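You operate a simulated robot arm through the tools that you are given. There is no shell and no other tool.

Carry out the task below with a simulated two-armed robot. There is one attempt and no reset: what you move stays moved.

JOB
Press the viscometer start button three times. Put one of the caps from the top of the test bench on the top of the light booth. Take the strainer on the top of the tinting bench and put it away on the lower shelf of the cans bench. Take the 0.5 mm filter screen from the top of the tinting bench and put it on the grey board there. Take the green board on the top of the tinting bench and put it away on the top of the test bench. Put one of the wooden sticks from the top of the tinting bench on the top of the sieve bench. Open the lower drawer, fetch the wooden brush and set it in the inside of the lower drawer, then shut the drawer. Switch the sieve switch on. Push the spill kit drawer shut. Put the bottle from the top of the tinting bench on top of the blue gauge. Put the water beaker in the grey tray. Take the paint brush and put it on the red board. Take the red plug and leave it on the mill one cabinet top. Do these in any order. Set down upright: cap, bottle, red plug.

The check looks at the end state, three seconds after you hand in, the way a careful person would. Anything else that was tipped, shoved, dropped, spilled or broken makes it a failure. Lids that push on must go on centred and level and be pressed home; caps that screw on are set level and turned clockwise until they are tight.

ROBOT AND FRAMES
Two 7-joint arms with three-finger grippers on one trunk, on a base that drives. Base frame: it is fixed to the floor where the robot stands at the start and does not move with it; the origin is under the middle of the robot, x ahead of it, y to its left, z up; the surface under the hand at the start is at about z = 0.88. Lengths are in m, angles in degrees, forces in N, time in s.
The left shoulder is at the start at [0.07, 0.165, 1.163], the right one opposite. With the tool pointing down near the work surface each hand reaches from about 0.38 to 0.88 m from the robot's upright axis, wherever it stands, measured 20 degrees to its own side. Places, roughly: blue gauge [0.5, 3.5, 1]; bottle [0.75, 4, 1]; cap (8x7x9 cm) [0.8, -0.1, 0.9]; filter screen [0.75, 2.5, 1]; green board (6x10x2 cm) [0.8, 2.9, 0.9]; grey board [0.75, 3.25, 0.75]; grey tray (15x21x4 cm) [0.6, -0.1, 0.9]; inside of the lower drawer [0.6, 3.8, 0.4]; lower drawer [0.5, 3.8, 0.5]; lower shelf of the cans bench [-5.1, 5.6, 0.3]; mill one cabinet top (33x17 cm) [-8.26, 6, 0.8]; paint brush (3x2x12 cm) [0.8, 3.7, 0.9]; red board (6x10x2 cm) [0.7, -0.5, 0.9]; red plug (6x6x11 cm) [-6.2, 6.9, 0.8]; sieve switch [0.9, 4.8, 1]; spill kit drawer [0.5, 4.7, 0.8]; strainer (32x16x13 cm) [0.8, 1.7, 0.9]; top of the light booth [0.8, -1.2, 1.4]; top of the sieve bench [0.7, 5.1, 0.9]; top of the test bench [0.8, -0.2, 0.9]; viscometer start button [0.7, 0.1, 0.9]; water beaker (7x7x8 cm) [0.8, 3.8, 0.9]; wooden brush (10x4x4 cm) [1, 4.9, 0.9]; wooden stick (2x2x13 cm) [0.6, 2.9, 0.9]. Payload 3.91 kg a hand.
Tool frame (each hand has its own): the origin (TCP) lies between the finger pads and is the grasp point; the fingertips stand 0.03 m ahead of it; z points along the fingers, y is the line along which they close. Largest opening 0.116 m; the body of the gripper starts 0.073 m behind the TCP.
Orientation is told as [roll, pitch, yaw] about the base's x, y, z axes, in that order, counted from this pose: with the fingers straight down and closing along the base's y, the tool's x points along the base's -x, its y along +y and its z along -z.

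CONTROLS
- The arms move only by the tool apply_moves. It takes "left_increments", "right_increments" or both (then of equal length, played together; a hand with none holds still); each is a list of rows, each a list of 7 numbers: the finger opening in m, from 0 to 0.116, then the shift along the tool's x, y, z in m, then the turn, a rotation vector about the tool's x, y, z in degrees. In form: [[claw, tx, ty, tz, wx, wy, wz], ...]. A call has 1 to 20 rows; each row shifts and turns the commanded pose from where the row before left it, along the tool's axes as they then stand. Each row takes 0.2 s and may step no farther than 0.05 m and 8.6 degrees from the row before; otherwise, or with a gripper value out of range, the whole call is refused. A pose out of reach is approached as far as the arm can. The call stops where the force on the tool passes 40 N (or 10 N more than at its start, if that is more) or the arm is blocked; 0.2 s more then pass. The fingers move at their own pace (about 0.153 m/s each) and stop on an object; they squeeze with about 41 N. The grip force told is the motor's: it shows also when the fingers shut on nothing. Time passes only in rows, and 0.2 s behind the last, so rows that do not move let the fingers close. It gives the time, the measured TCP pose, the force on the tool (base axes), the opening and the grip force at its end, in the units of the frame above (readings bear some noise), with the torque about the TCP (base axes, N m) and any sound that the robot's microphone picked up.
- Cameras (640 x 400 px; columns grow to the right, rows downward): "scene" is now at [0.1321, -0.0265, 1.4736]; the picture's right is [-0.30, -0.95, 0.00], its down [-0.60, 0.19, -0.77] and it looks along [0.74, -0.23, -0.63] (base axes); focal length 268 px, centre (320, 200). "left" rides on the left gripper at [0.075, 0.017, -0.088] in its tool frame; the picture's right is [-0.22, 0.97, 0.00], its down [-0.70, -0.16, -0.70] and it looks along [-0.68, -0.16, 0.71] (tool axes); focal length 247 px, centre (320, 200). "right" rides on the right gripper at [0.052, 0.056, -0.088] in its tool frame; the picture's right is [-0.73, 0.68, 0.00], its down [-0.49, -0.52, -0.70] and it looks along [-0.48, -0.51, 0.71] (tool axes); focal length 247 px, centre (320, 200).
- snapshot(camera): a new picture of that camera. No time passes.
- move_column(by): slides the trunk up (or, below 0, down) by that many m; the arms and the scene camera ride with it, the base frame stays. It gives what a move gives, with no picture.
- drive_base(legs): drives the robot by 1 to 6 legs, each [ahead, left, turn to the left] in m, m and degrees, along the robot's own axes; the way and the turn of a leg run together, so that a leg with both is an arc; at most 1.5 m and 180 degrees a leg. The arms and the cameras ride along, it lands a little off, and it stops where it bumps. It gives what a move gives.
- pan_tilt(pan, tilt): turns the head with the scene camera to pan (to the left, within 86 degrees either way) and tilt (down, from -29 to 69), counted from straight ahead of the robot. It gives what a move gives.
- measure_at(camera, pixels): for up to 12 pixels [column, row] of the newest picture of that camera ("zoom" is the newest enlarged one), the place [x, y, z] in the base frame of the surface seen there, good to about 0.002 m. No time passes.
- enlarge(camera, box): a new picture of the part [left, top, right, bottom] of that camera's present view, enlarged. No time passes.
- finish_job(): hands the job in; it is judged then, once.

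Open the grippers and draw the arms clear of the work before you hand the job in, unless the task says otherwise.

The tools are called after "Call:" by a JSON object that holds its "op" and its "data". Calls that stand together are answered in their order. apply_moves: Moves the arms, as the interface text tells. Its arguments: {"type":"object","properties":{"left_increments":{"type":"array"},"right_increments":{"type":"array"}},"required":[]} The other tools are called the same way: move_column (by) slides the trunk up or down; drive_base (legs) drives the base; pan_tilt (pan, tilt) turns the head that bears the scene camera; snapshot (camera) takes a picture; measure_at (camera, pixels) gives the place of the surface under pixels of a picture; enlarge (camera, box) takes an enlarged picture of a part of a camera's view; finish_job () hands the job in.

At the start:

```text
time_s: 0.0
left_ee_pos: [0.6394, 0.0857, 1.2885]
left_tool_rot: [0.0, -0.1, 0.0]
left_contact_force: [0.3, 0.8, 0.4]
left_ft_torque: [0.0, 0.0, -0.01]
left_finger_gap: 0.1161
left_gripper_force: 0.1
right_ee_pos: [0.5052, -0.5226, 1.2155]
right_tool_rot: [0.0, 0.0, 0.0]
right_contact_force: [-0.1, 0.1, 0.1]
right_ft_torque: [0.02, 0.0, 0.01]
right_finger_gap: 0.1161
right_gripper_force: 0.1
trunk travel left (down, up): [-0.7, 0.14]
robot x, y, heading: [-0.0027, -0.0016, 0.1]
head pan, tilt: [-17.6, 39.2]
```

scene: 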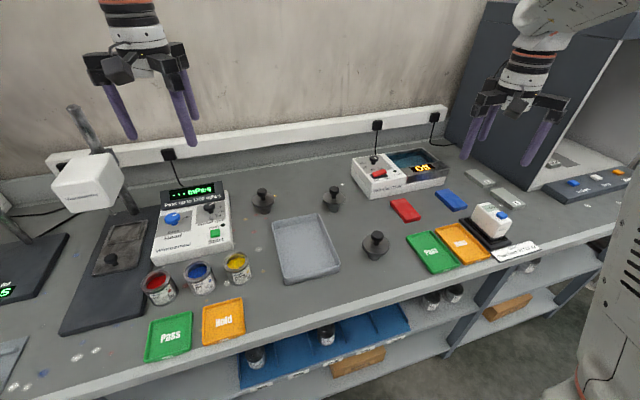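
right: 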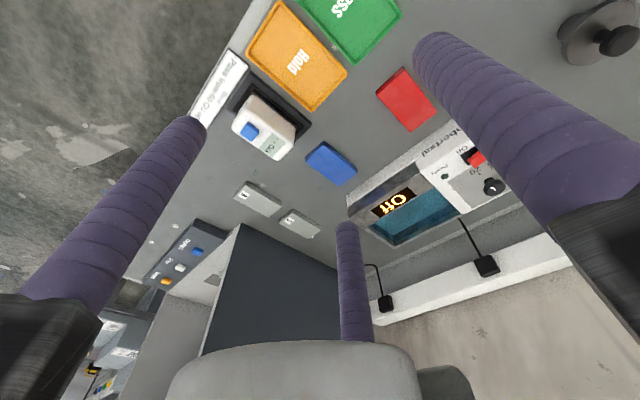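
left: 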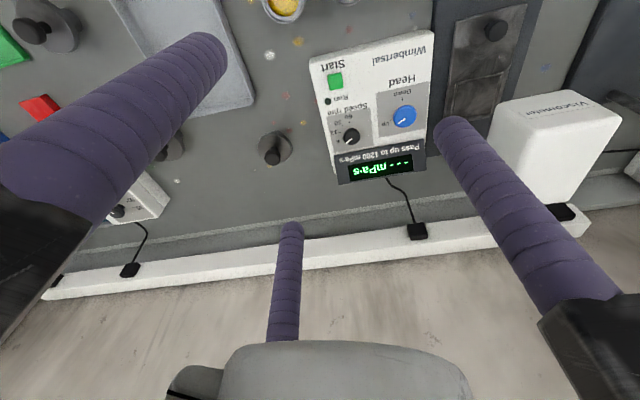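

I'll start by taking a look at the test bench in detail: the viscometer start button appears near pixel (214,234) in the scene view.

Call:
{"op": "snapshot", "data": {"camera": "scene"}}

Call:
{"op": "enlarge", "data": {"camera": "scene", "box": [140, 160, 300, 260]}}

Call:
{"op": "measure_at", "data": {"camera": "scene", "pixels": [[214, 233], [262, 195], [333, 193], [376, 238], [305, 245], [405, 210], [262, 210], [333, 208], [376, 252], [171, 218], [210, 208], [238, 262]]}}

```text
taken
```

scene: 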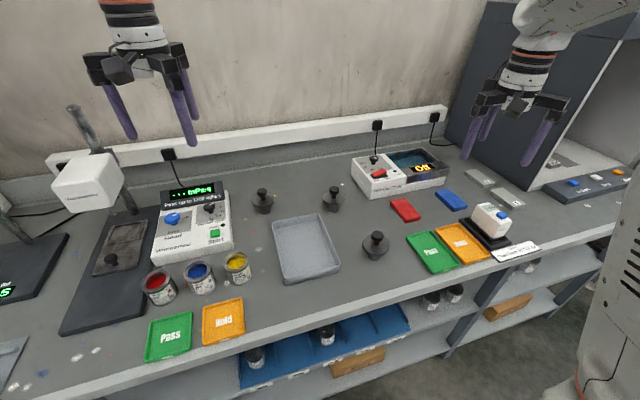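

```text
4.00 times, centred on (220, 210) of scene
```

zoom: 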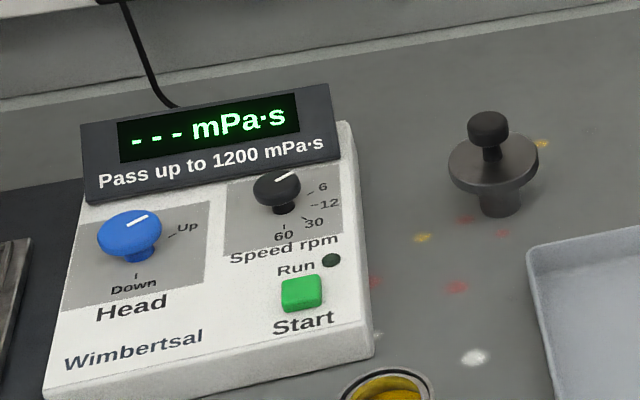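

```text
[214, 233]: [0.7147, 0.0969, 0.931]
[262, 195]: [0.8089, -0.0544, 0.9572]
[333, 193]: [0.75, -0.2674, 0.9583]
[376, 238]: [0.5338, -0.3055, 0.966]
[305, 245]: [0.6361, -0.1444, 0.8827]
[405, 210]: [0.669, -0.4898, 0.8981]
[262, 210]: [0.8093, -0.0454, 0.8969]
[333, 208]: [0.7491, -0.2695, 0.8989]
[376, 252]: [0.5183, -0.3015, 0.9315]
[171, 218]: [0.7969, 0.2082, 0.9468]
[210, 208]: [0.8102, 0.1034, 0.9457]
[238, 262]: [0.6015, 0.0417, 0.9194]
```

The start button is at about (0.715, 0.097, 0.931). I'll take closer views of the caps, the viscometer head and the light booth.

Call:
{"op": "enlarge", "data": {"camera": "scene", "box": [240, 170, 400, 270]}}

Call:
{"op": "measure_at", "data": {"camera": "scene", "pixels": [[87, 182], [62, 160], [120, 160], [190, 186], [195, 195], [75, 110], [128, 205], [207, 225], [222, 228], [216, 240], [210, 243], [160, 275]]}}

```text
4.00 times, centred on (320, 220) of scene
```

zoom: 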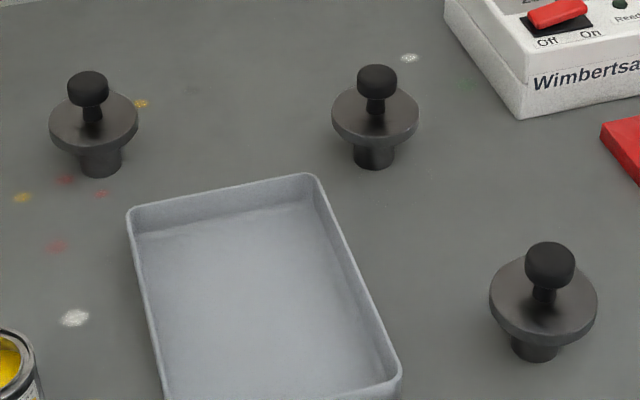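

```text
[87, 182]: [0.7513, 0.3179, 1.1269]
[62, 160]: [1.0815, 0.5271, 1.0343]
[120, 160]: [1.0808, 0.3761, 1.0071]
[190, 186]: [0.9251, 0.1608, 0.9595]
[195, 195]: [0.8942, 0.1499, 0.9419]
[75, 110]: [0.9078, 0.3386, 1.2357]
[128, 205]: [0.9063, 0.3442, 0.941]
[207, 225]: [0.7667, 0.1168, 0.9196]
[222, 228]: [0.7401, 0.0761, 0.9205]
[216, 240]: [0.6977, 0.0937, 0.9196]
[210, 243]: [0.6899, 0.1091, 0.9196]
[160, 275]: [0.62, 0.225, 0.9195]
```

The button surface is level, top at 0.931, with button edges about 0.03 m apart. I close the left fingers and lower to just above the button.

Call:
{"op": "apply_moves", "data": {"left_increments": [[0, -0.0108, 0.0016, 0.02, 0, 0, 0], [0, -0.0108, 0.0016, 0.045, 0, 0, 0], [0, -0.0108, 0.0016, 0.045, 0, 0, 0], [0, -0.0108, 0.0016, 0.045, 0, 0, 0], [0, -0.0108, 0.0016, 0.045, 0, 0, 0], [0, -0.0108, 0.0016, 0.045, 0, 0, 0], [0, -0.0108, 0.0016, 0.045, 0, 0, 0], [0, 0, 0, 0.02, 0, 0, 0], [0, 0, 0, 0, 0, 0, 0]]}}

Call:
{"op": "snapshot", "data": {"camera": "scene"}}

Call:
{"op": "snapshot", "data": {"camera": "left"}}

```text
time_s: 2.0
left_ee_pos: [0.7135, 0.0973, 0.9797]
left_tool_rot: [0.0, 0.0, 0.0]
left_contact_force: [-0.3, -0.1, 0.2]
left_ft_torque: [0.0, -0.01, 0.03]
left_finger_gap: 0.0091
left_gripper_force: 40.6
right_ee_pos: [0.5059, -0.5229, 1.2163]
right_tool_rot: [0.0, -0.1, 0.0]
right_contact_force: [0.2, -0.1, -0.1]
right_ft_torque: [-0.02, -0.03, -0.05]
right_finger_gap: 0.1158
right_gripper_force: 0.0
trunk travel left (down, up): [-0.7, 0.14]
robot x, y, heading: [0.0034, -0.0016, 0.1]
head pan, tilt: [-17.6, 39.2]
```

```text
taken
```

scene: 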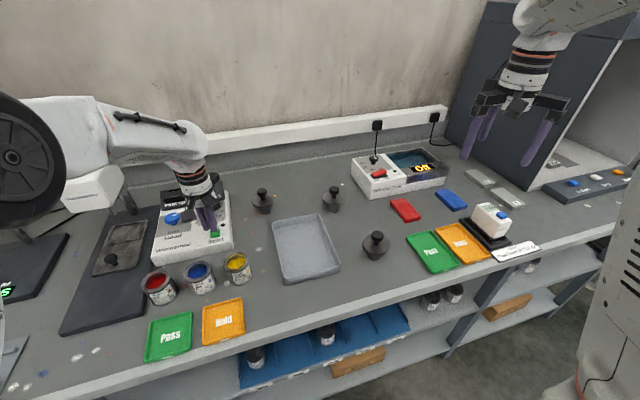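

```text
taken
```

left: 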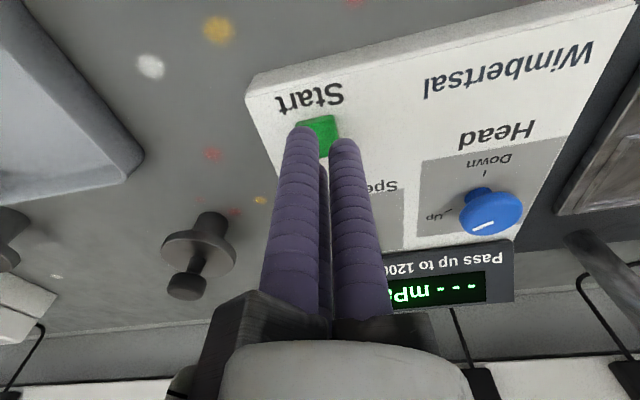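

The fingers are above the button, tips about 0.019 m over it. Before pressing I look more closely at both grippers' finger shapes, since a third rod shows up.

Call:
{"op": "enlarge", "data": {"camera": "scene", "box": [440, 60, 600, 160]}}

Call:
{"op": "enlarge", "data": {"camera": "scene", "box": [140, 150, 300, 250]}}

Call:
{"op": "snapshot", "data": {"camera": "right"}}

Call:
{"op": "measure_at", "data": {"camera": "right", "pixels": [[190, 125], [440, 55], [347, 230], [355, 320], [150, 200], [520, 130], [290, 380]]}}

Call:
{"op": "measure_at", "data": {"camera": "left", "pixels": [[300, 135], [345, 150], [324, 200], [322, 260], [285, 250], [360, 250]]}}

```text
4.00 times, centred on (520, 110) of scene
```

zoom: 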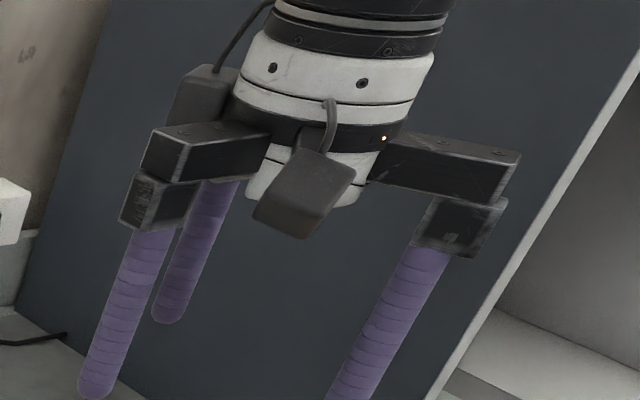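

```text
4.00 times, centred on (220, 200) of scene
```

zoom: 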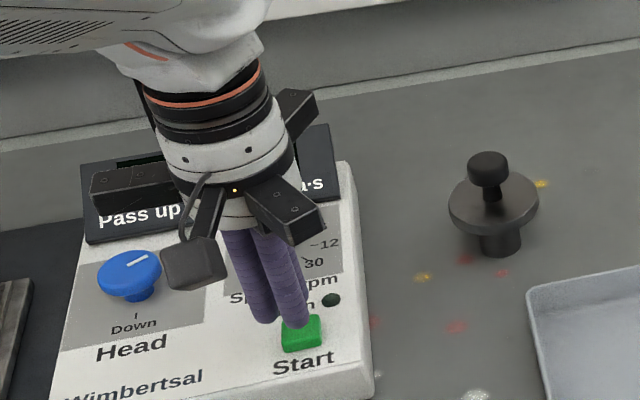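

```text
taken
```

right: 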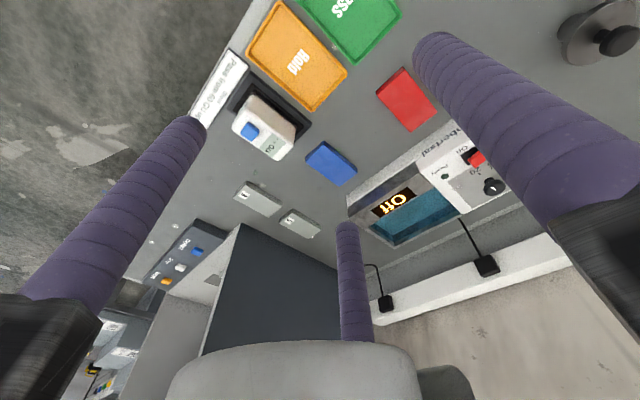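

```text
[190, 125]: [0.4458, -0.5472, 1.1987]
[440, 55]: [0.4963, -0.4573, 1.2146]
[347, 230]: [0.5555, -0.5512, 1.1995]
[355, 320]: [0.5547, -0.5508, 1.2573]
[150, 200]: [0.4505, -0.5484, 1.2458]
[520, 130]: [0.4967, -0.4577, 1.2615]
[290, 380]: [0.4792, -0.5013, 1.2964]
```

```text
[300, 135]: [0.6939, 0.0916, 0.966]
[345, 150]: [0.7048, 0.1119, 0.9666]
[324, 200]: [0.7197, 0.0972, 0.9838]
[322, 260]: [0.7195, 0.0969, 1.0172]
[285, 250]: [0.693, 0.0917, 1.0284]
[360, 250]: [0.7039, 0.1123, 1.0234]
```

It's really a three-prong centring gripper (prongs at +y and at ±30° below −y). Tips are ~0.019 m above the green button; I press down gently and look for a click.

Call:
{"op": "apply_moves", "data": {"left_increments": [[0, -0.001, 0, 0.012, 0, 0, 0], [0, 0, 0, 0.004, 0, 0, 0], [0, 0, 0, 0.003, 0, 0, 0], [0, 0, 0, 0.003, 0, 0, 0]]}}

Call:
{"op": "enlarge", "data": {"camera": "scene", "box": [140, 150, 300, 250]}}

```text
time_s: 3.0
left_ee_pos: [0.7172, 0.098, 0.9575]
left_tool_rot: [-0.1, 0.0, -0.1]
left_contact_force: [0.0, 0.2, 1.2]
left_ft_torque: [0.01, 0.0, 0.01]
left_finger_gap: 0.0092
left_gripper_force: 40.9
right_ee_pos: [0.5055, -0.5248, 1.2169]
right_tool_rot: [0.0, 0.0, 0.0]
right_contact_force: [-0.3, 0.8, 0.9]
right_ft_torque: [0.02, -0.01, -0.01]
right_finger_gap: 0.1164
right_gripper_force: 0.0
trunk travel left (down, up): [-0.7, 0.14]
robot x, y, heading: [0.0022, -0.0024, -0.0]
head pan, tilt: [-17.6, 39.2]
heard: click
```

```text
4.00 times, centred on (220, 200) of scene
```

zoom: 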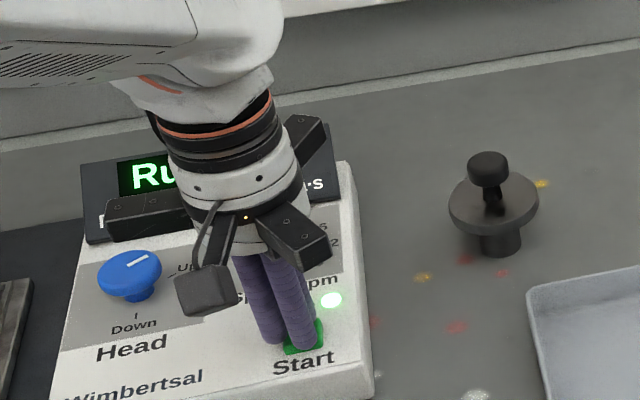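

A click was heard and the Run light lit: first press done. I lift 0.012 m to release, then press again the same way.

Call:
{"op": "apply_moves", "data": {"left_increments": [[0, 0, 0, -0.006, 0, 0, 0], [0, 0, 0, -0.008, 0, 0, 0], [0, 0, 0, 0, 0, 0, 0], [0, 0, 0, 0, 0, 0, 0], [0, 0, 0, 0, 0, 0, 0]]}}

Call:
{"op": "enlarge", "data": {"camera": "scene", "box": [140, 150, 300, 250]}}

Call:
{"op": "apply_moves", "data": {"left_increments": [[0, 0, 0, 0.006, 0, 0, 0], [0, 0, 0, 0.005, 0, 0, 0], [0, 0, 0, 0.003, 0, 0, 0], [0, 0, 0, 0, 0, 0, 0]]}}

Call:
{"op": "enlarge", "data": {"camera": "scene", "box": [140, 150, 300, 250]}}

```text
time_s: 4.2
left_ee_pos: [0.7138, 0.0989, 0.9707]
left_tool_rot: [0.0, 0.0, 0.0]
left_contact_force: [0.7, 0.1, -0.6]
left_ft_torque: [0.01, -0.01, 0.02]
left_finger_gap: 0.0092
left_gripper_force: 41.1
right_ee_pos: [0.5042, -0.5245, 1.2162]
right_tool_rot: [-0.1, 0.1, 0.0]
right_contact_force: [-0.3, -0.5, -0.1]
right_ft_torque: [-0.01, 0.0, 0.0]
right_finger_gap: 0.116
right_gripper_force: 0.1
trunk travel left (down, up): [-0.7, 0.14]
robot x, y, heading: [0.0006, -0.0004, 0.0]
head pan, tilt: [-17.6, 39.2]
```

```text
4.00 times, centred on (220, 200) of scene
```

zoom: 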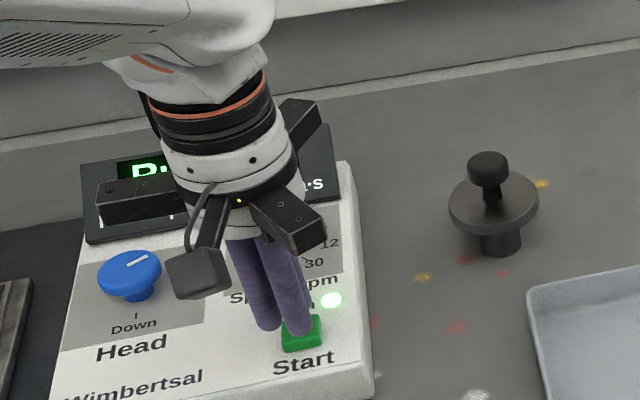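

```text
time_s: 5.2
left_ee_pos: [0.7155, 0.0975, 0.957]
left_tool_rot: [0.0, 0.0, 0.0]
left_contact_force: [-0.5, 0.3, 1.5]
left_ft_torque: [0.01, 0.04, 0.01]
left_finger_gap: 0.0089
left_gripper_force: 40.9
right_ee_pos: [0.5047, -0.5228, 1.217]
right_tool_rot: [0.0, 0.0, -0.1]
right_contact_force: [0.2, -0.3, -0.4]
right_ft_torque: [-0.04, -0.02, 0.01]
right_finger_gap: 0.1161
right_gripper_force: 0.0
trunk travel left (down, up): [-0.7, 0.14]
robot x, y, heading: [0.0006, 0.0007, -0.1]
head pan, tilt: [-17.6, 39.2]
heard: click
```

```text
4.00 times, centred on (220, 200) of scene
```

zoom: 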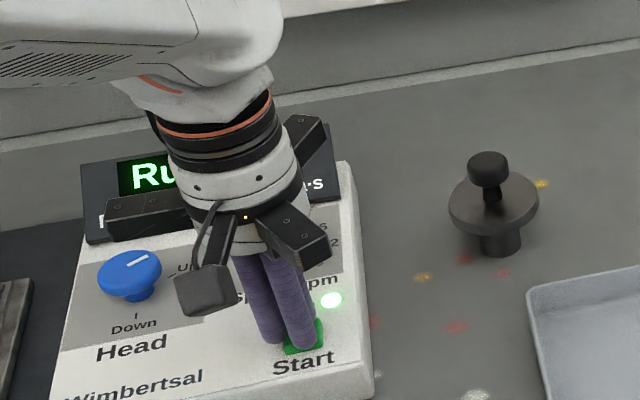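

The second press clicked too. I release, press a third time, and then lift well clear.

Call:
{"op": "apply_moves", "data": {"left_increments": [[0, 0, 0, -0.006, 0, 0, 0], [0, 0, 0, -0.008, 0, 0, 0], [0, 0, 0, 0, 0, 0, 0], [0, 0, 0, 0, 0, 0, 0], [0, 0, 0, 0, 0, 0, 0]]}}

Call:
{"op": "apply_moves", "data": {"left_increments": [[0, 0, 0, 0.006, 0, 0, 0], [0, 0, 0, 0.005, 0, 0, 0], [0, 0, 0, 0.003, 0, 0, 0], [0, 0, 0, 0, 0, 0, 0]]}}

Call:
{"op": "apply_moves", "data": {"left_increments": [[0, 0, 0, -0.006, 0, 0, 0], [0, 0, 0, -0.02, 0, 0, 0], [0, 0, 0, -0.045, 0, 0, 0], [0, 0, 0, -0.045, 0, 0, 0], [0, 0, 0, -0.045, 0, 0, 0], [0, 0, 0, -0.045, 0, 0, 0], [0, 0, 0, -0.045, 0, 0, 0]]}}

Call:
{"op": "snapshot", "data": {"camera": "scene"}}

```text
time_s: 6.4
left_ee_pos: [0.7158, 0.097, 0.9713]
left_tool_rot: [0.1, 0.0, -0.1]
left_contact_force: [-0.1, -0.3, 0.6]
left_ft_torque: [0.01, 0.0, -0.01]
left_finger_gap: 0.0092
left_gripper_force: 41.4
right_ee_pos: [0.506, -0.5227, 1.2168]
right_tool_rot: [0.0, 0.1, 0.0]
right_contact_force: [-0.6, -0.4, 0.0]
right_ft_torque: [0.0, 0.02, 0.01]
right_finger_gap: 0.1161
right_gripper_force: 0.1
trunk travel left (down, up): [-0.7, 0.14]
robot x, y, heading: [0.0022, 0.0029, 0.1]
head pan, tilt: [-17.6, 39.2]
```

```text
time_s: 7.4
left_ee_pos: [0.7153, 0.0977, 0.9572]
left_tool_rot: [0.0, 0.1, 0.0]
left_contact_force: [0.4, 1.7, 2.1]
left_ft_torque: [0.05, -0.02, -0.01]
left_finger_gap: 0.009
left_gripper_force: 45.1
right_ee_pos: [0.5051, -0.5227, 1.2157]
right_tool_rot: [0.0, 0.0, 0.0]
right_contact_force: [0.2, -0.1, -0.1]
right_ft_torque: [-0.02, 0.02, -0.03]
right_finger_gap: 0.1158
right_gripper_force: 0.0
trunk travel left (down, up): [-0.7, 0.14]
robot x, y, heading: [-0.001, 0.0005, 0.2]
head pan, tilt: [-17.6, 39.2]
heard: click
```

```text
time_s: 9.0
left_ee_pos: [0.7154, 0.0984, 1.2093]
left_tool_rot: [0.0, -0.1, 0.0]
left_contact_force: [0.2, 0.1, 0.0]
left_ft_torque: [-0.03, -0.03, 0.04]
left_finger_gap: 0.0091
left_gripper_force: 45.2
right_ee_pos: [0.5038, -0.5241, 1.2162]
right_tool_rot: [0.0, -0.2, 0.1]
right_contact_force: [-0.1, -0.1, -0.1]
right_ft_torque: [0.0, -0.01, 0.02]
right_finger_gap: 0.1158
right_gripper_force: 0.0
trunk travel left (down, up): [-0.7, 0.14]
robot x, y, heading: [0.0005, 0.002, -0.0]
head pan, tilt: [-17.6, 39.2]
```

```text
taken
```

scene: 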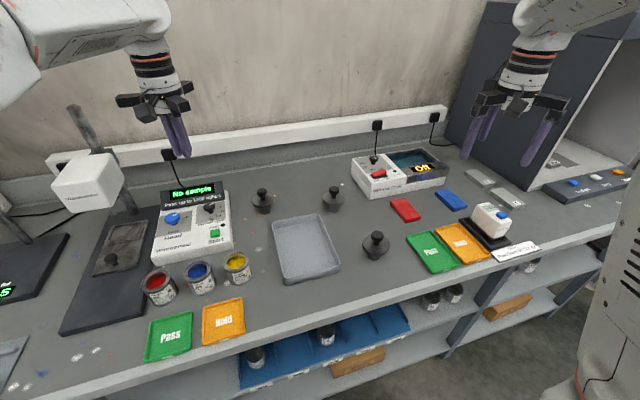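

Three clicks were heard and the display now says "No sample". Next, the cap: I zoom on the nearest cap at (376,240) to measure its knob, disc and stem.

Call:
{"op": "enlarge", "data": {"camera": "scene", "box": [336, 215, 416, 265]}}

Call:
{"op": "pan_tilt", "data": {"pan": -60, "tilt": 10}}

Call:
{"op": "snapshot", "data": {"camera": "scene"}}

```text
8.00 times, centred on (376, 240) of scene
```

zoom: 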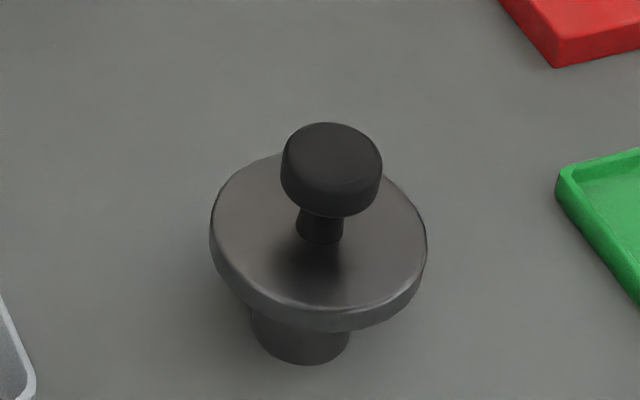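

```text
time_s: 10.1
left_ee_pos: [0.7153, 0.099, 1.2078]
left_tool_rot: [0.1, 0.0, 0.1]
left_contact_force: [-0.1, -0.2, -0.6]
left_ft_torque: [-0.01, 0.06, 0.0]
left_finger_gap: 0.0095
left_gripper_force: 44.9
right_ee_pos: [0.5049, -0.5229, 1.2171]
right_tool_rot: [0.1, 0.0, 0.0]
right_contact_force: [-0.8, 0.3, 0.7]
right_ft_torque: [0.0, -0.01, 0.0]
right_finger_gap: 0.116
right_gripper_force: 0.0
trunk travel left (down, up): [-0.7, 0.14]
robot x, y, heading: [0.0005, -0.0007, 0.3]
head pan, tilt: [-60.0, 10.0]
```

```text
taken
```

scene: 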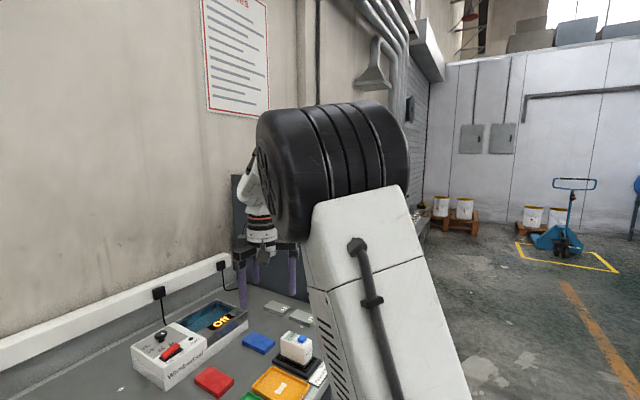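

The arm hides the booth from this viewpoint. I measure the cap on the enlarged picture: knob top (330,150), disc rim left (212,225), right (425,240), front (320,310), stem (300,345).

Call:
{"op": "measure_at", "data": {"camera": "zoom", "pixels": [[330, 150], [290, 165], [378, 170], [215, 230], [422, 240], [315, 300], [270, 165], [320, 318], [300, 350], [370, 320], [320, 225], [265, 165]]}}

Call:
{"op": "pan_tilt", "data": {"pan": -17.6, "tilt": 39.2}}

```text
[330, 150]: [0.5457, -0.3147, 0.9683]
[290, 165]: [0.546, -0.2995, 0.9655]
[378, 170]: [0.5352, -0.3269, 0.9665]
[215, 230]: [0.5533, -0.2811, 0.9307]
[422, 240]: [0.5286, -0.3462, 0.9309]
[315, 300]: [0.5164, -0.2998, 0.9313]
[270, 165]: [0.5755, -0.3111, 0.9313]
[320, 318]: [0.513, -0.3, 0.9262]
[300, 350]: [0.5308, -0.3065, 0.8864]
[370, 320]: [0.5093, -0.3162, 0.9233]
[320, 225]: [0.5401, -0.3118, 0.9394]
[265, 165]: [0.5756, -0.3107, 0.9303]
```

```text
time_s: 11.2
left_ee_pos: [0.7142, 0.0973, 1.2079]
left_tool_rot: [0.0, 0.0, 0.1]
left_contact_force: [0.1, -1.0, 0.6]
left_ft_torque: [-0.01, 0.0, 0.01]
left_finger_gap: 0.0089
left_gripper_force: 45.1
right_ee_pos: [0.5058, -0.523, 1.2173]
right_tool_rot: [0.0, 0.0, 0.0]
right_contact_force: [0.1, 0.3, -0.1]
right_ft_torque: [-0.01, 0.0, -0.01]
right_finger_gap: 0.1157
right_gripper_force: 0.0
trunk travel left (down, up): [-0.7, 0.14]
robot x, y, heading: [0.0034, 0.0019, -0.0]
head pan, tilt: [-17.6, 39.2]
```

The cap axis is at about (0.543, −0.313) with its disc top at 0.931 and radius ~0.037. I check the clearances to the tray rim and the boards around it.

Call:
{"op": "snapshot", "data": {"camera": "scene"}}

Call:
{"op": "measure_at", "data": {"camera": "scene", "pixels": [[338, 266], [318, 216], [330, 245], [410, 240], [392, 205], [430, 272], [275, 222], [285, 280]]}}

```text
taken
```

scene: 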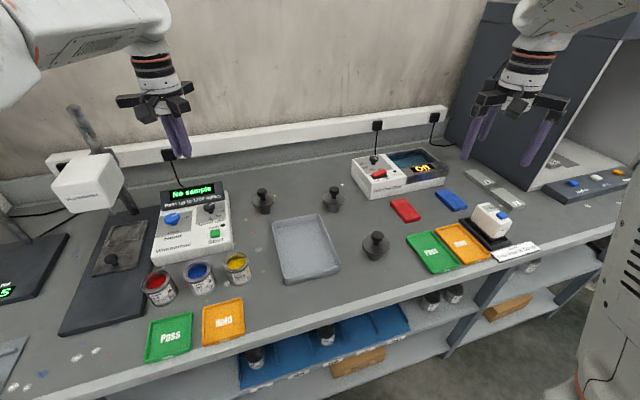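

```text
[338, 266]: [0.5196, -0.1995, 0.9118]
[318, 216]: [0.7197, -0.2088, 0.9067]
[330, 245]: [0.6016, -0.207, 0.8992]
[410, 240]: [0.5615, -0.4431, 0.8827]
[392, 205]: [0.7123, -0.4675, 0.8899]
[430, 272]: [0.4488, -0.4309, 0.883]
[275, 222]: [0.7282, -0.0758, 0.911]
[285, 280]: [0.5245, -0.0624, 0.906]
```

Clearances are fine. I bring the right hand above the cap at (0.543, −0.313), keeping the fingers open at 0.11.

Call:
{"op": "apply_moves", "data": {"right_increments": [[0.11, -0.0063, 0.035, 0.01, 0, 0, 0], [0.11, -0.0063, 0.035, 0.02, 0, 0, 0], [0.11, -0.0063, 0.035, 0.02, 0, 0, 0], [0.11, -0.0063, 0.035, 0.03, 0, 0, 0], [0.11, -0.0063, 0.035, 0.03, 0, 0, 0], [0.11, -0.0063, 0.035, 0.03, 0, 0, 0], [0.11, 0, 0, 0.03, 0, 0, 0], [0.11, 0, 0, 0.02, 0, 0, 0], [0.11, 0, 0, 0, 0, 0, 0]]}}

Call:
{"op": "snapshot", "data": {"camera": "right"}}

Call:
{"op": "snapshot", "data": {"camera": "scene"}}

```text
time_s: 13.2
left_ee_pos: [0.714, 0.098, 1.2089]
left_tool_rot: [0.0, 0.0, 0.0]
left_contact_force: [0.4, -0.5, 0.7]
left_ft_torque: [-0.02, 0.0, 0.01]
left_finger_gap: 0.0088
left_gripper_force: 45.1
right_ee_pos: [0.5444, -0.3136, 1.0264]
right_tool_rot: [0.1, -0.1, 0.2]
right_contact_force: [0.5, -0.1, -1.4]
right_ft_torque: [0.02, 0.03, -0.02]
right_finger_gap: 0.1102
right_gripper_force: 0.1
trunk travel left (down, up): [-0.7, 0.14]
robot x, y, heading: [-0.0021, 0.0012, 0.1]
head pan, tilt: [-17.6, 39.2]
```

```text
taken
```

right: 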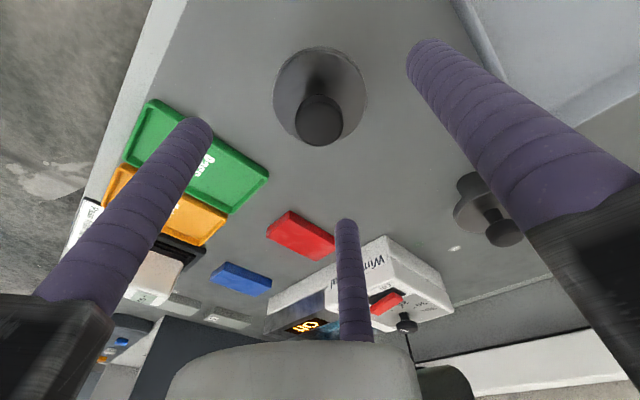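

```text
taken
```

scene: 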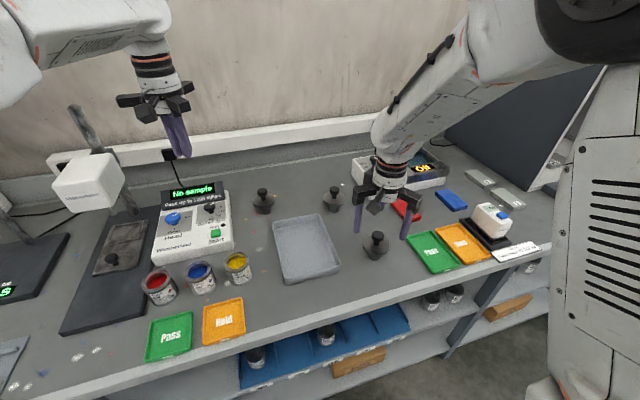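

The cap is seen between the prongs at (318,120) in the hand view. I verify its position with the hand camera before lowering.

Call:
{"op": "measure_at", "data": {"camera": "right", "pixels": [[318, 128], [275, 95], [365, 90], [320, 48], [320, 110]]}}

```text
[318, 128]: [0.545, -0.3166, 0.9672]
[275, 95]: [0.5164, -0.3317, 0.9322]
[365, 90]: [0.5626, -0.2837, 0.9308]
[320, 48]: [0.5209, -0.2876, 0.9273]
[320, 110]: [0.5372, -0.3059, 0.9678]
```

The knob centre is about (0.541, −0.311), so I nudge by 3 mm and lower to disc height, TCP z 0.925, then close.

Call:
{"op": "apply_moves", "data": {"right_increments": [[0.11, 0.003, 0.0025, 0.02, 0, 0, 0], [0.11, 0, 0, 0.03, 0, 0, 0], [0.11, 0, 0, 0.03, 0, 0, 0], [0.11, 0, 0, 0.021, 0, 0, 0], [0.11, 0, 0, 0, 0, 0, 0]]}}

Call:
{"op": "snapshot", "data": {"camera": "right"}}

Call:
{"op": "apply_moves", "data": {"right_increments": [[0.09, 0, 0, 0, 0, 0, 0], [0.06, 0, 0, 0, 0, 0, 0], [0.05, 0, 0, 0, 0, 0, 0], [0.05, 0, 0, 0, 0, 0, 0], [0.05, 0, 0, 0, 0, 0, 0]]}}

Call:
{"op": "snapshot", "data": {"camera": "right"}}

```text
time_s: 14.4
left_ee_pos: [0.7158, 0.0983, 1.2086]
left_tool_rot: [0.0, -0.1, -0.1]
left_contact_force: [-0.6, 0.9, -0.8]
left_ft_torque: [-0.04, 0.03, -0.01]
left_finger_gap: 0.009
left_gripper_force: 45.5
right_ee_pos: [0.5401, -0.3105, 0.9237]
right_tool_rot: [0.0, 0.0, 0.1]
right_contact_force: [-0.4, 0.8, -0.6]
right_ft_torque: [0.01, 0.01, 0.0]
right_finger_gap: 0.1101
right_gripper_force: 0.0
trunk travel left (down, up): [-0.7, 0.14]
robot x, y, heading: [-0.0009, 0.0009, -0.1]
head pan, tilt: [-17.6, 39.2]
```

```text
taken
```

right: 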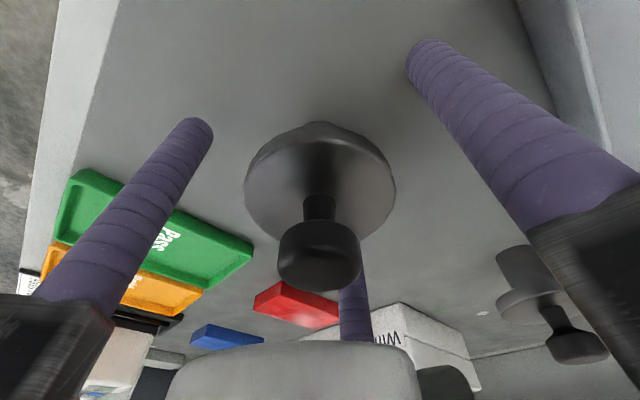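

```text
time_s: 15.6
left_ee_pos: [0.7158, 0.097, 1.2084]
left_tool_rot: [0.0, 0.0, 0.0]
left_contact_force: [-0.1, -0.5, 0.4]
left_ft_torque: [-0.04, -0.02, 0.01]
left_finger_gap: 0.0091
left_gripper_force: 45.0
right_ee_pos: [0.541, -0.3101, 0.925]
right_tool_rot: [-0.1, 0.0, 0.0]
right_contact_force: [1.2, -0.4, 0.1]
right_ft_torque: [0.03, -0.01, -0.01]
right_finger_gap: 0.0695
right_gripper_force: 41.1
trunk travel left (down, up): [-0.7, 0.14]
robot x, y, heading: [-0.0013, -0.0005, -0.0]
head pan, tilt: [-17.6, 39.2]
```

```text
taken
```

right: 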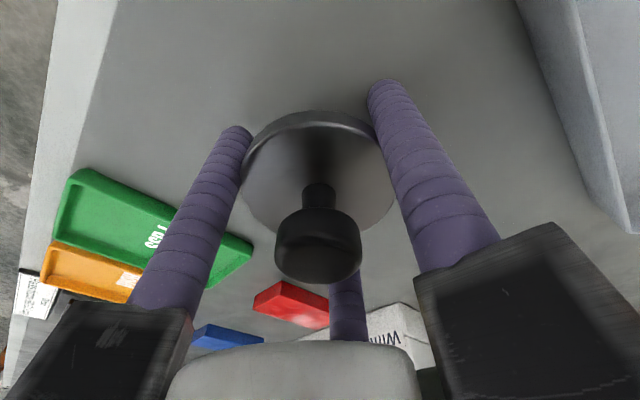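

The disc is held at 0.0695 m opening. I lift it straight up and draw the left arm back at the same time.

Call:
{"op": "apply_moves", "data": {"right_increments": [[0.05, 0, 0, -0.01, 0, 0, 0], [0.05, 0, 0, -0.03, 0, 0, 0], [0.05, 0, 0, -0.045, 0, 0, 0], [0.05, 0, 0, -0.045, 0, 0, 0], [0.05, 0, 0, -0.045, 0, 0, 0], [0.05, 0, 0, -0.045, 0, 0, 0], [0.05, 0.01, 0, -0.045, 0, 0, 0], [0.05, 0.01, 0, -0.045, 0, 0, 0], [0.05, 0.01, 0, 0, 0, 0, 0]], "left_increments": [[0, 0.03, 0.0, -0.01, 0, 0, 0], [0, 0.03, 0.01, -0.01, 0, 0, 0], [0, 0.03, 0.01, -0.01, 0, 0, 0], [0, 0.03, 0.01, -0.01, 0, 0, 0], [0, 0.03, 0.01, -0.01, 0, 0, 0], [0, 0.03, 0.01, -0.01, 0, 0, 0], [0, 0.03, 0.01, 0, 0, 0, 0], [0, 0.02, 0.01, 0, 0, 0, 0], [0, 0, 0, 0, 0, 0, 0]]}}

Call:
{"op": "pan_tilt", "data": {"pan": -40, "tilt": 25}}

Call:
{"op": "snapshot", "data": {"camera": "scene"}}

Call:
{"op": "snapshot", "data": {"camera": "right"}}

```text
time_s: 17.6
left_ee_pos: [0.486, 0.1632, 1.2682]
left_tool_rot: [0.1, 0.0, -0.1]
left_contact_force: [-0.4, 0.0, 0.1]
left_ft_torque: [0.05, 0.0, -0.03]
left_finger_gap: 0.009
left_gripper_force: 45.2
right_ee_pos: [0.5079, -0.3172, 1.2339]
right_tool_rot: [0.1, -0.1, 0.2]
right_contact_force: [-0.2, -0.9, -3.7]
right_ft_torque: [0.04, -0.05, 0.02]
right_finger_gap: 0.0693
right_gripper_force: 40.3
trunk travel left (down, up): [-0.7, 0.14]
robot x, y, heading: [-0.0017, 0.0004, -0.1]
head pan, tilt: [-17.6, 39.2]
```

```text
time_s: 18.4
left_ee_pos: [0.4865, 0.1671, 1.2692]
left_tool_rot: [0.0, -0.1, 0.0]
left_contact_force: [0.2, 0.2, 0.5]
left_ft_torque: [-0.01, 0.0, -0.04]
left_finger_gap: 0.0091
left_gripper_force: 45.2
right_ee_pos: [0.5086, -0.3118, 1.2349]
right_tool_rot: [0.0, 0.0, 0.1]
right_contact_force: [-0.7, -0.5, -2.5]
right_ft_torque: [-0.02, 0.04, -0.02]
right_finger_gap: 0.0692
right_gripper_force: 40.8
trunk travel left (down, up): [-0.7, 0.14]
robot x, y, heading: [0.001, -0.0017, 0.1]
head pan, tilt: [-40.0, 25.0]
```

```text
taken
```

scene: 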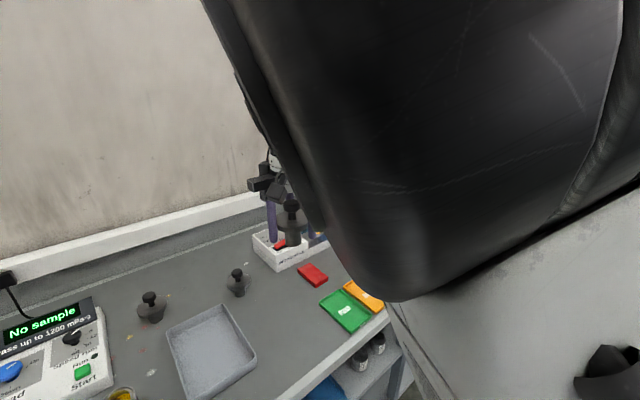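

```text
taken
```

right: 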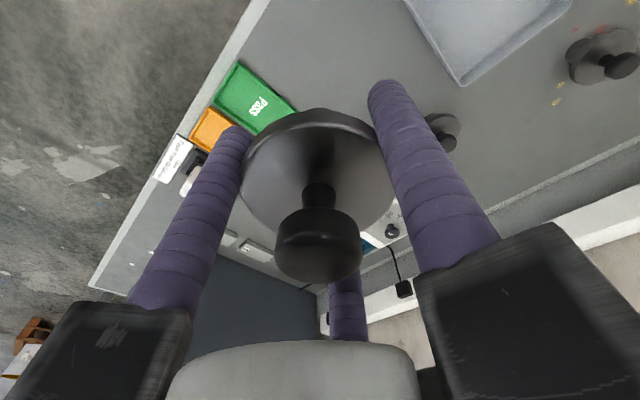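

The shoulder now hides the booth. I back the robot away from the bench 0.4 m and then shift right about 1.1 m to face the booth.

Call:
{"op": "drive_base", "data": {"legs": [[-0.4, 0, 0], [0, -1.1, 0]]}}

Call:
{"op": "pan_tilt", "data": {"pan": 0, "tilt": 10}}

Call:
{"op": "snapshot", "data": {"camera": "scene"}}

```text
time_s: 26.2
left_ee_pos: [0.0812, -0.9351, 1.2692]
left_tool_rot: [0.0, 0.0, 0.6]
left_contact_force: [-0.2, 0.2, 0.2]
left_ft_torque: [-0.02, 0.01, 0.01]
left_finger_gap: 0.009
left_gripper_force: 44.9
right_ee_pos: [0.1083, -1.4137, 1.2342]
right_tool_rot: [0.0, 0.0, 0.6]
right_contact_force: [-0.1, 0.0, -3.6]
right_ft_torque: [0.02, 0.0, 0.01]
right_finger_gap: 0.0694
right_gripper_force: 41.0
trunk travel left (down, up): [-0.7, 0.14]
robot x, y, heading: [-0.4044, -1.1061, 0.7]
head pan, tilt: [-40.0, 25.0]
```

```text
time_s: 27.3
left_ee_pos: [0.0813, -0.9347, 1.2681]
left_tool_rot: [-0.1, 0.0, 0.6]
left_contact_force: [0.4, 0.2, -0.3]
left_ft_torque: [0.0, 0.0, -0.01]
left_finger_gap: 0.0092
left_gripper_force: 45.0
right_ee_pos: [0.1087, -1.4139, 1.2338]
right_tool_rot: [0.0, 0.0, 0.6]
right_contact_force: [0.0, 0.8, -3.6]
right_ft_torque: [0.03, 0.03, 0.0]
right_finger_gap: 0.0695
right_gripper_force: 40.9
trunk travel left (down, up): [-0.7, 0.14]
robot x, y, heading: [-0.4061, -1.1101, 0.8]
head pan, tilt: [0.0, 10.0]
```

```text
taken
```

scene: 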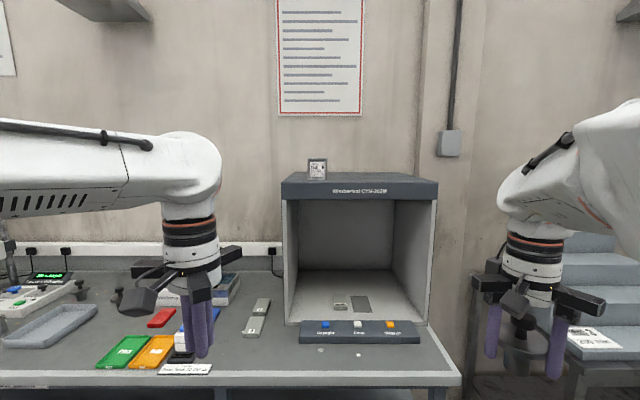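

The booth faces us with its top front edge around row 185–195 and a small item on top at (317,168). I measure the top surface.

Call:
{"op": "measure_at", "data": {"camera": "scene", "pixels": [[365, 177], [400, 176], [430, 180], [290, 178], [317, 168], [318, 178], [430, 186], [285, 186], [360, 174], [365, 193], [410, 174]]}}

Call:
{"op": "enlarge", "data": {"camera": "scene", "box": [270, 145, 450, 215]}}

```text
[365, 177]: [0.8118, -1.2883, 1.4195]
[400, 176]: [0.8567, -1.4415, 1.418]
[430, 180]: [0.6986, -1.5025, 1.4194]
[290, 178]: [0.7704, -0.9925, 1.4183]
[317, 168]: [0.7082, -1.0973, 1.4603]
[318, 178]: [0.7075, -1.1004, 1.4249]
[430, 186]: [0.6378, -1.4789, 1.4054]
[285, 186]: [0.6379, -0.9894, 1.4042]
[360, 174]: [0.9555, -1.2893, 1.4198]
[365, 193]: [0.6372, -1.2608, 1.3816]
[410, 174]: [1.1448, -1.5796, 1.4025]
```

```text
3.56 times, centred on (360, 180) of scene
```

zoom: 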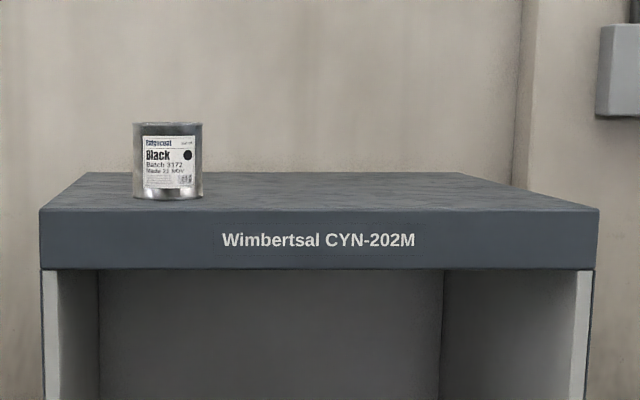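

The booth top is at z≈1.42, x 0.64–1.0, y −0.98 to −1.51, with a can at (0.71, −1.10). I raise the trunk fully and the right hand by 0.16 m before approaching.

Call:
{"op": "move_column", "data": {"by": 0.14}}

Call:
{"op": "apply_moves", "data": {"right_increments": [[0.05, 0, 0, -0.03, 0, 0, 0], [0.05, 0, 0, -0.03, 0, 0, 0], [0.05, 0, 0, -0.03, 0, 0, 0], [0.05, 0, 0, -0.03, 0, 0, 0], [0.05, 0, 0, -0.03, 0, 0, 0], [0.05, 0, 0, 0, 0, 0, 0]]}}

Call:
{"op": "snapshot", "data": {"camera": "scene"}}

```text
time_s: 29.0
left_ee_pos: [0.0809, -0.9351, 1.409]
left_tool_rot: [-0.1, 0.0, 0.7]
left_contact_force: [-0.5, -0.5, 0.8]
left_ft_torque: [0.01, 0.02, 0.01]
left_finger_gap: 0.0089
left_gripper_force: 45.4
right_ee_pos: [0.1083, -1.4146, 1.3754]
right_tool_rot: [0.0, 0.0, 0.6]
right_contact_force: [-0.3, -0.5, -2.5]
right_ft_torque: [-0.01, 0.01, 0.02]
right_finger_gap: 0.0692
right_gripper_force: 41.2
trunk travel left (down, up): [-0.84, 0.0]
robot x, y, heading: [-0.4052, -1.1062, 0.7]
head pan, tilt: [0.0, 10.0]
```

```text
time_s: 30.4
left_ee_pos: [0.0819, -0.9349, 1.4084]
left_tool_rot: [0.1, 0.0, 0.6]
left_contact_force: [0.2, -0.5, 0.7]
left_ft_torque: [-0.01, -0.01, 0.02]
left_finger_gap: 0.0088
left_gripper_force: 44.9
right_ee_pos: [0.1083, -1.4136, 1.5247]
right_tool_rot: [-0.1, 0.0, 0.6]
right_contact_force: [-0.1, 0.3, -4.1]
right_ft_torque: [-0.01, -0.01, 0.0]
right_finger_gap: 0.0691
right_gripper_force: 40.6
trunk travel left (down, up): [-0.84, 0.0]
robot x, y, heading: [-0.4034, -1.1065, 0.8]
head pan, tilt: [0.0, 10.0]
```

```text
taken
```

scene: 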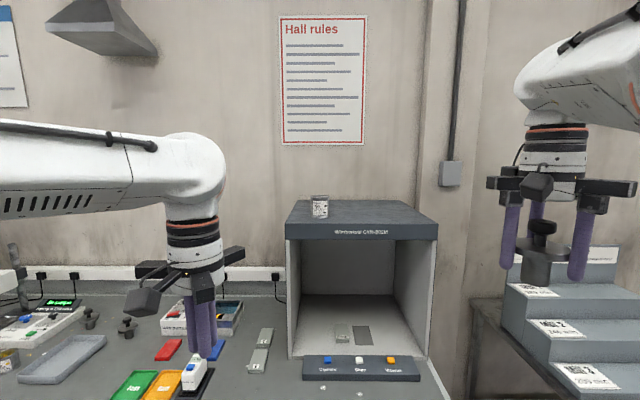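

The cap is held well above booth height. I drive ahead 0.43 m towards the bench.

Call:
{"op": "drive_base", "data": {"legs": [[0.43, 0, -0.7]]}}

Call:
{"op": "apply_moves", "data": {"right_increments": [[0.05, -0.04, 0.02, 0, 0, 0, 0], [0.05, -0.04, 0.02, 0, 0, 0, 0], [0.05, -0.04, 0.02, 0, 0, 0, 0], [0.05, -0.04, 0.02, 0, 0, 0, 0], [0.05, 0, 0, 0, 0, 0, 0]]}}

Call:
{"op": "snapshot", "data": {"camera": "scene"}}

Call:
{"op": "snapshot", "data": {"camera": "right"}}

```text
time_s: 33.0
left_ee_pos: [0.5029, -0.9436, 1.4103]
left_tool_rot: [0.1, -0.1, -0.4]
left_contact_force: [0.3, -0.1, 0.1]
left_ft_torque: [0.0, -0.02, -0.01]
left_finger_gap: 0.0092
left_gripper_force: 45.2
right_ee_pos: [0.5223, -1.4229, 1.5249]
right_tool_rot: [0.0, -0.1, -0.5]
right_contact_force: [0.6, 0.5, -2.3]
right_ft_torque: [-0.02, -0.03, 0.03]
right_finger_gap: 0.0694
right_gripper_force: 41.2
trunk travel left (down, up): [-0.84, 0.0]
robot x, y, heading: [0.0158, -1.1059, -0.3]
head pan, tilt: [0.0, 10.0]
```

```text
time_s: 34.2
left_ee_pos: [0.5047, -0.9435, 1.409]
left_tool_rot: [0.0, -0.1, -0.4]
left_contact_force: [-0.2, -0.9, 0.7]
left_ft_torque: [-0.01, 0.01, -0.01]
left_finger_gap: 0.009
left_gripper_force: 45.5
right_ee_pos: [0.6862, -1.3439, 1.523]
right_tool_rot: [0.0, -0.1, -0.5]
right_contact_force: [0.4, -0.2, -1.8]
right_ft_torque: [0.03, 0.02, 0.01]
right_finger_gap: 0.0695
right_gripper_force: 40.7
trunk travel left (down, up): [-0.84, 0.0]
robot x, y, heading: [0.02, -1.1068, -0.5]
head pan, tilt: [0.0, 10.0]
```

```text
taken
```

scene: 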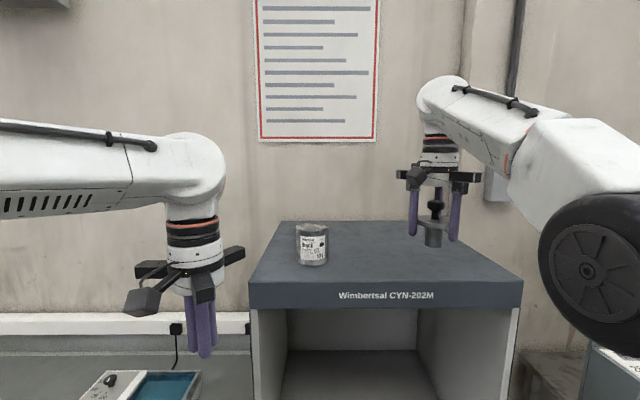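

```text
taken
```

right: 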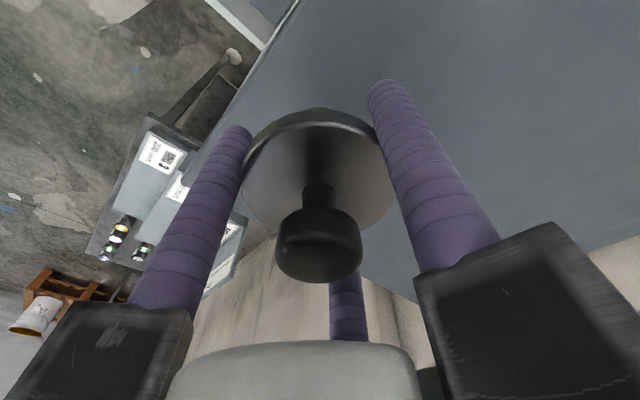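

The hand is at (0.686, −1.344, 1.523), over the booth's top. I measure the top surface beneath again and go a bit further in.

Call:
{"op": "measure_at", "data": {"camera": "scene", "pixels": [[390, 250], [440, 255], [430, 270], [370, 240], [400, 275], [460, 270], [433, 240]]}}

Call:
{"op": "apply_moves", "data": {"right_increments": [[0.05, -0.03, 0.015, 0.01, 0, 0, 0], [0.05, -0.03, 0.015, 0.01, 0, 0, 0], [0.05, 0, 0, 0.01, 0, 0, 0], [0.05, 0, 0, 0, 0, 0, 0]]}}

```text
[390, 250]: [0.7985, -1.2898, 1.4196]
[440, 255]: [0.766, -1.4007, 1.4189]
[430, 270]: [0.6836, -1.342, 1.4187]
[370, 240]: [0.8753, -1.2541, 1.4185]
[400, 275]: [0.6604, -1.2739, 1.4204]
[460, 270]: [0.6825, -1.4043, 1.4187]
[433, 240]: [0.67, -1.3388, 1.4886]
```

```text
time_s: 35.2
left_ee_pos: [0.5071, -0.9434, 1.408]
left_tool_rot: [0.0, 0.0, -0.4]
left_contact_force: [-0.1, -0.4, 0.1]
left_ft_torque: [-0.01, 0.06, 0.02]
left_finger_gap: 0.0088
left_gripper_force: 44.8
right_ee_pos: [0.7166, -1.3272, 1.5019]
right_tool_rot: [-0.1, 0.1, -0.4]
right_contact_force: [1.1, 0.3, -3.0]
right_ft_torque: [-0.01, 0.05, 0.02]
right_finger_gap: 0.0695
right_gripper_force: 41.4
right hand out of reach, approached as far as the arm can: row 2
trunk travel left (down, up): [-0.84, 0.0]
robot x, y, heading: [0.02, -1.1046, -0.4]
head pan, tilt: [0.0, 10.0]
```

Reach limit is at x≈0.717, which is fine since the cap lies wholly over the top. Surface is 1.419, so I lower to TCP z ≈ 1.466 gently.

Call:
{"op": "apply_moves", "data": {"right_increments": [[0.05, 0.003, 0, 0.01, 0, 0, 0], [0.05, 0, 0, 0.01, 0, 0, 0], [0.05, 0, 0, 0.01, 0, 0, 0], [0.05, 0, 0, 0.004, 0, 0, 0], [0.05, 0, 0, 0, 0, 0, 0]]}}

Call:
{"op": "enlarge", "data": {"camera": "scene", "box": [360, 150, 520, 300]}}

```text
time_s: 36.4
left_ee_pos: [0.5052, -0.9425, 1.4089]
left_tool_rot: [0.0, 0.0, -0.4]
left_contact_force: [-0.1, 0.6, -0.3]
left_ft_torque: [-0.02, -0.04, 0.0]
left_finger_gap: 0.0089
left_gripper_force: 45.2
right_ee_pos: [0.7086, -1.33, 1.4702]
right_tool_rot: [0.1, 0.0, -0.5]
right_contact_force: [-0.1, -0.1, -3.1]
right_ft_torque: [0.02, -0.02, -0.02]
right_finger_gap: 0.0694
right_gripper_force: 40.7
trunk travel left (down, up): [-0.84, 0.0]
robot x, y, heading: [0.0164, -1.1066, -0.5]
head pan, tilt: [0.0, 10.0]
```

```text
2.67 times, centred on (440, 225) of scene
```

zoom: 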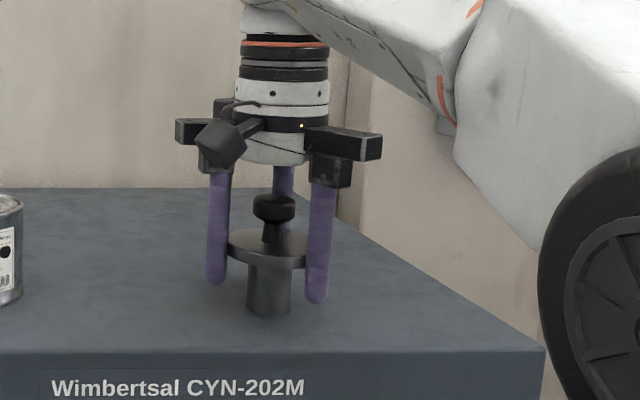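

The stem is ~6 mm above the surface with no contact yet. I lower in 2 mm steps until the force rises.

Call:
{"op": "apply_moves", "data": {"right_increments": [[0.05, 0, 0, 0.003, 0, 0, 0], [0.05, 0, 0, 0.002, 0, 0, 0], [0.05, 0, 0, 0.0015, 0, 0, 0], [0.05, 0, 0, 0, 0, 0, 0]]}}

Call:
{"op": "enlarge", "data": {"camera": "scene", "box": [360, 150, 520, 300]}}

```text
time_s: 37.4
left_ee_pos: [0.5048, -0.9444, 1.4095]
left_tool_rot: [0.0, -0.2, -0.4]
left_contact_force: [0.5, -0.4, -0.8]
left_ft_torque: [0.0, 0.04, -0.02]
left_finger_gap: 0.0088
left_gripper_force: 44.6
right_ee_pos: [0.7097, -1.3297, 1.4659]
right_tool_rot: [0.0, -0.4, -0.4]
right_contact_force: [6.6, -1.8, 18.4]
right_ft_torque: [0.11, -0.1, -0.04]
right_finger_gap: 0.0692
right_gripper_force: 40.8
trunk travel left (down, up): [-0.84, 0.0]
robot x, y, heading: [0.0182, -1.1049, -0.4]
head pan, tilt: [0.0, 10.0]
```

```text
2.67 times, centred on (440, 225) of scene
```

zoom: 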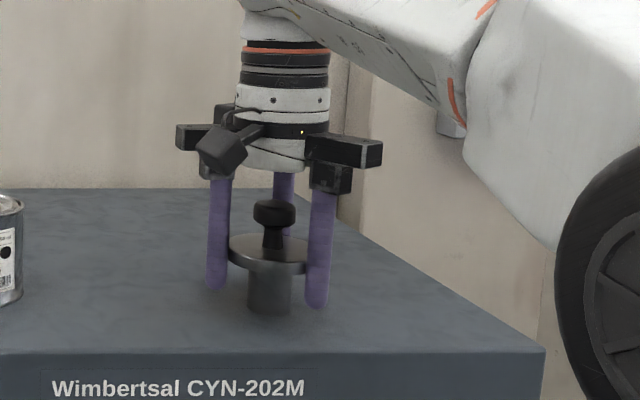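

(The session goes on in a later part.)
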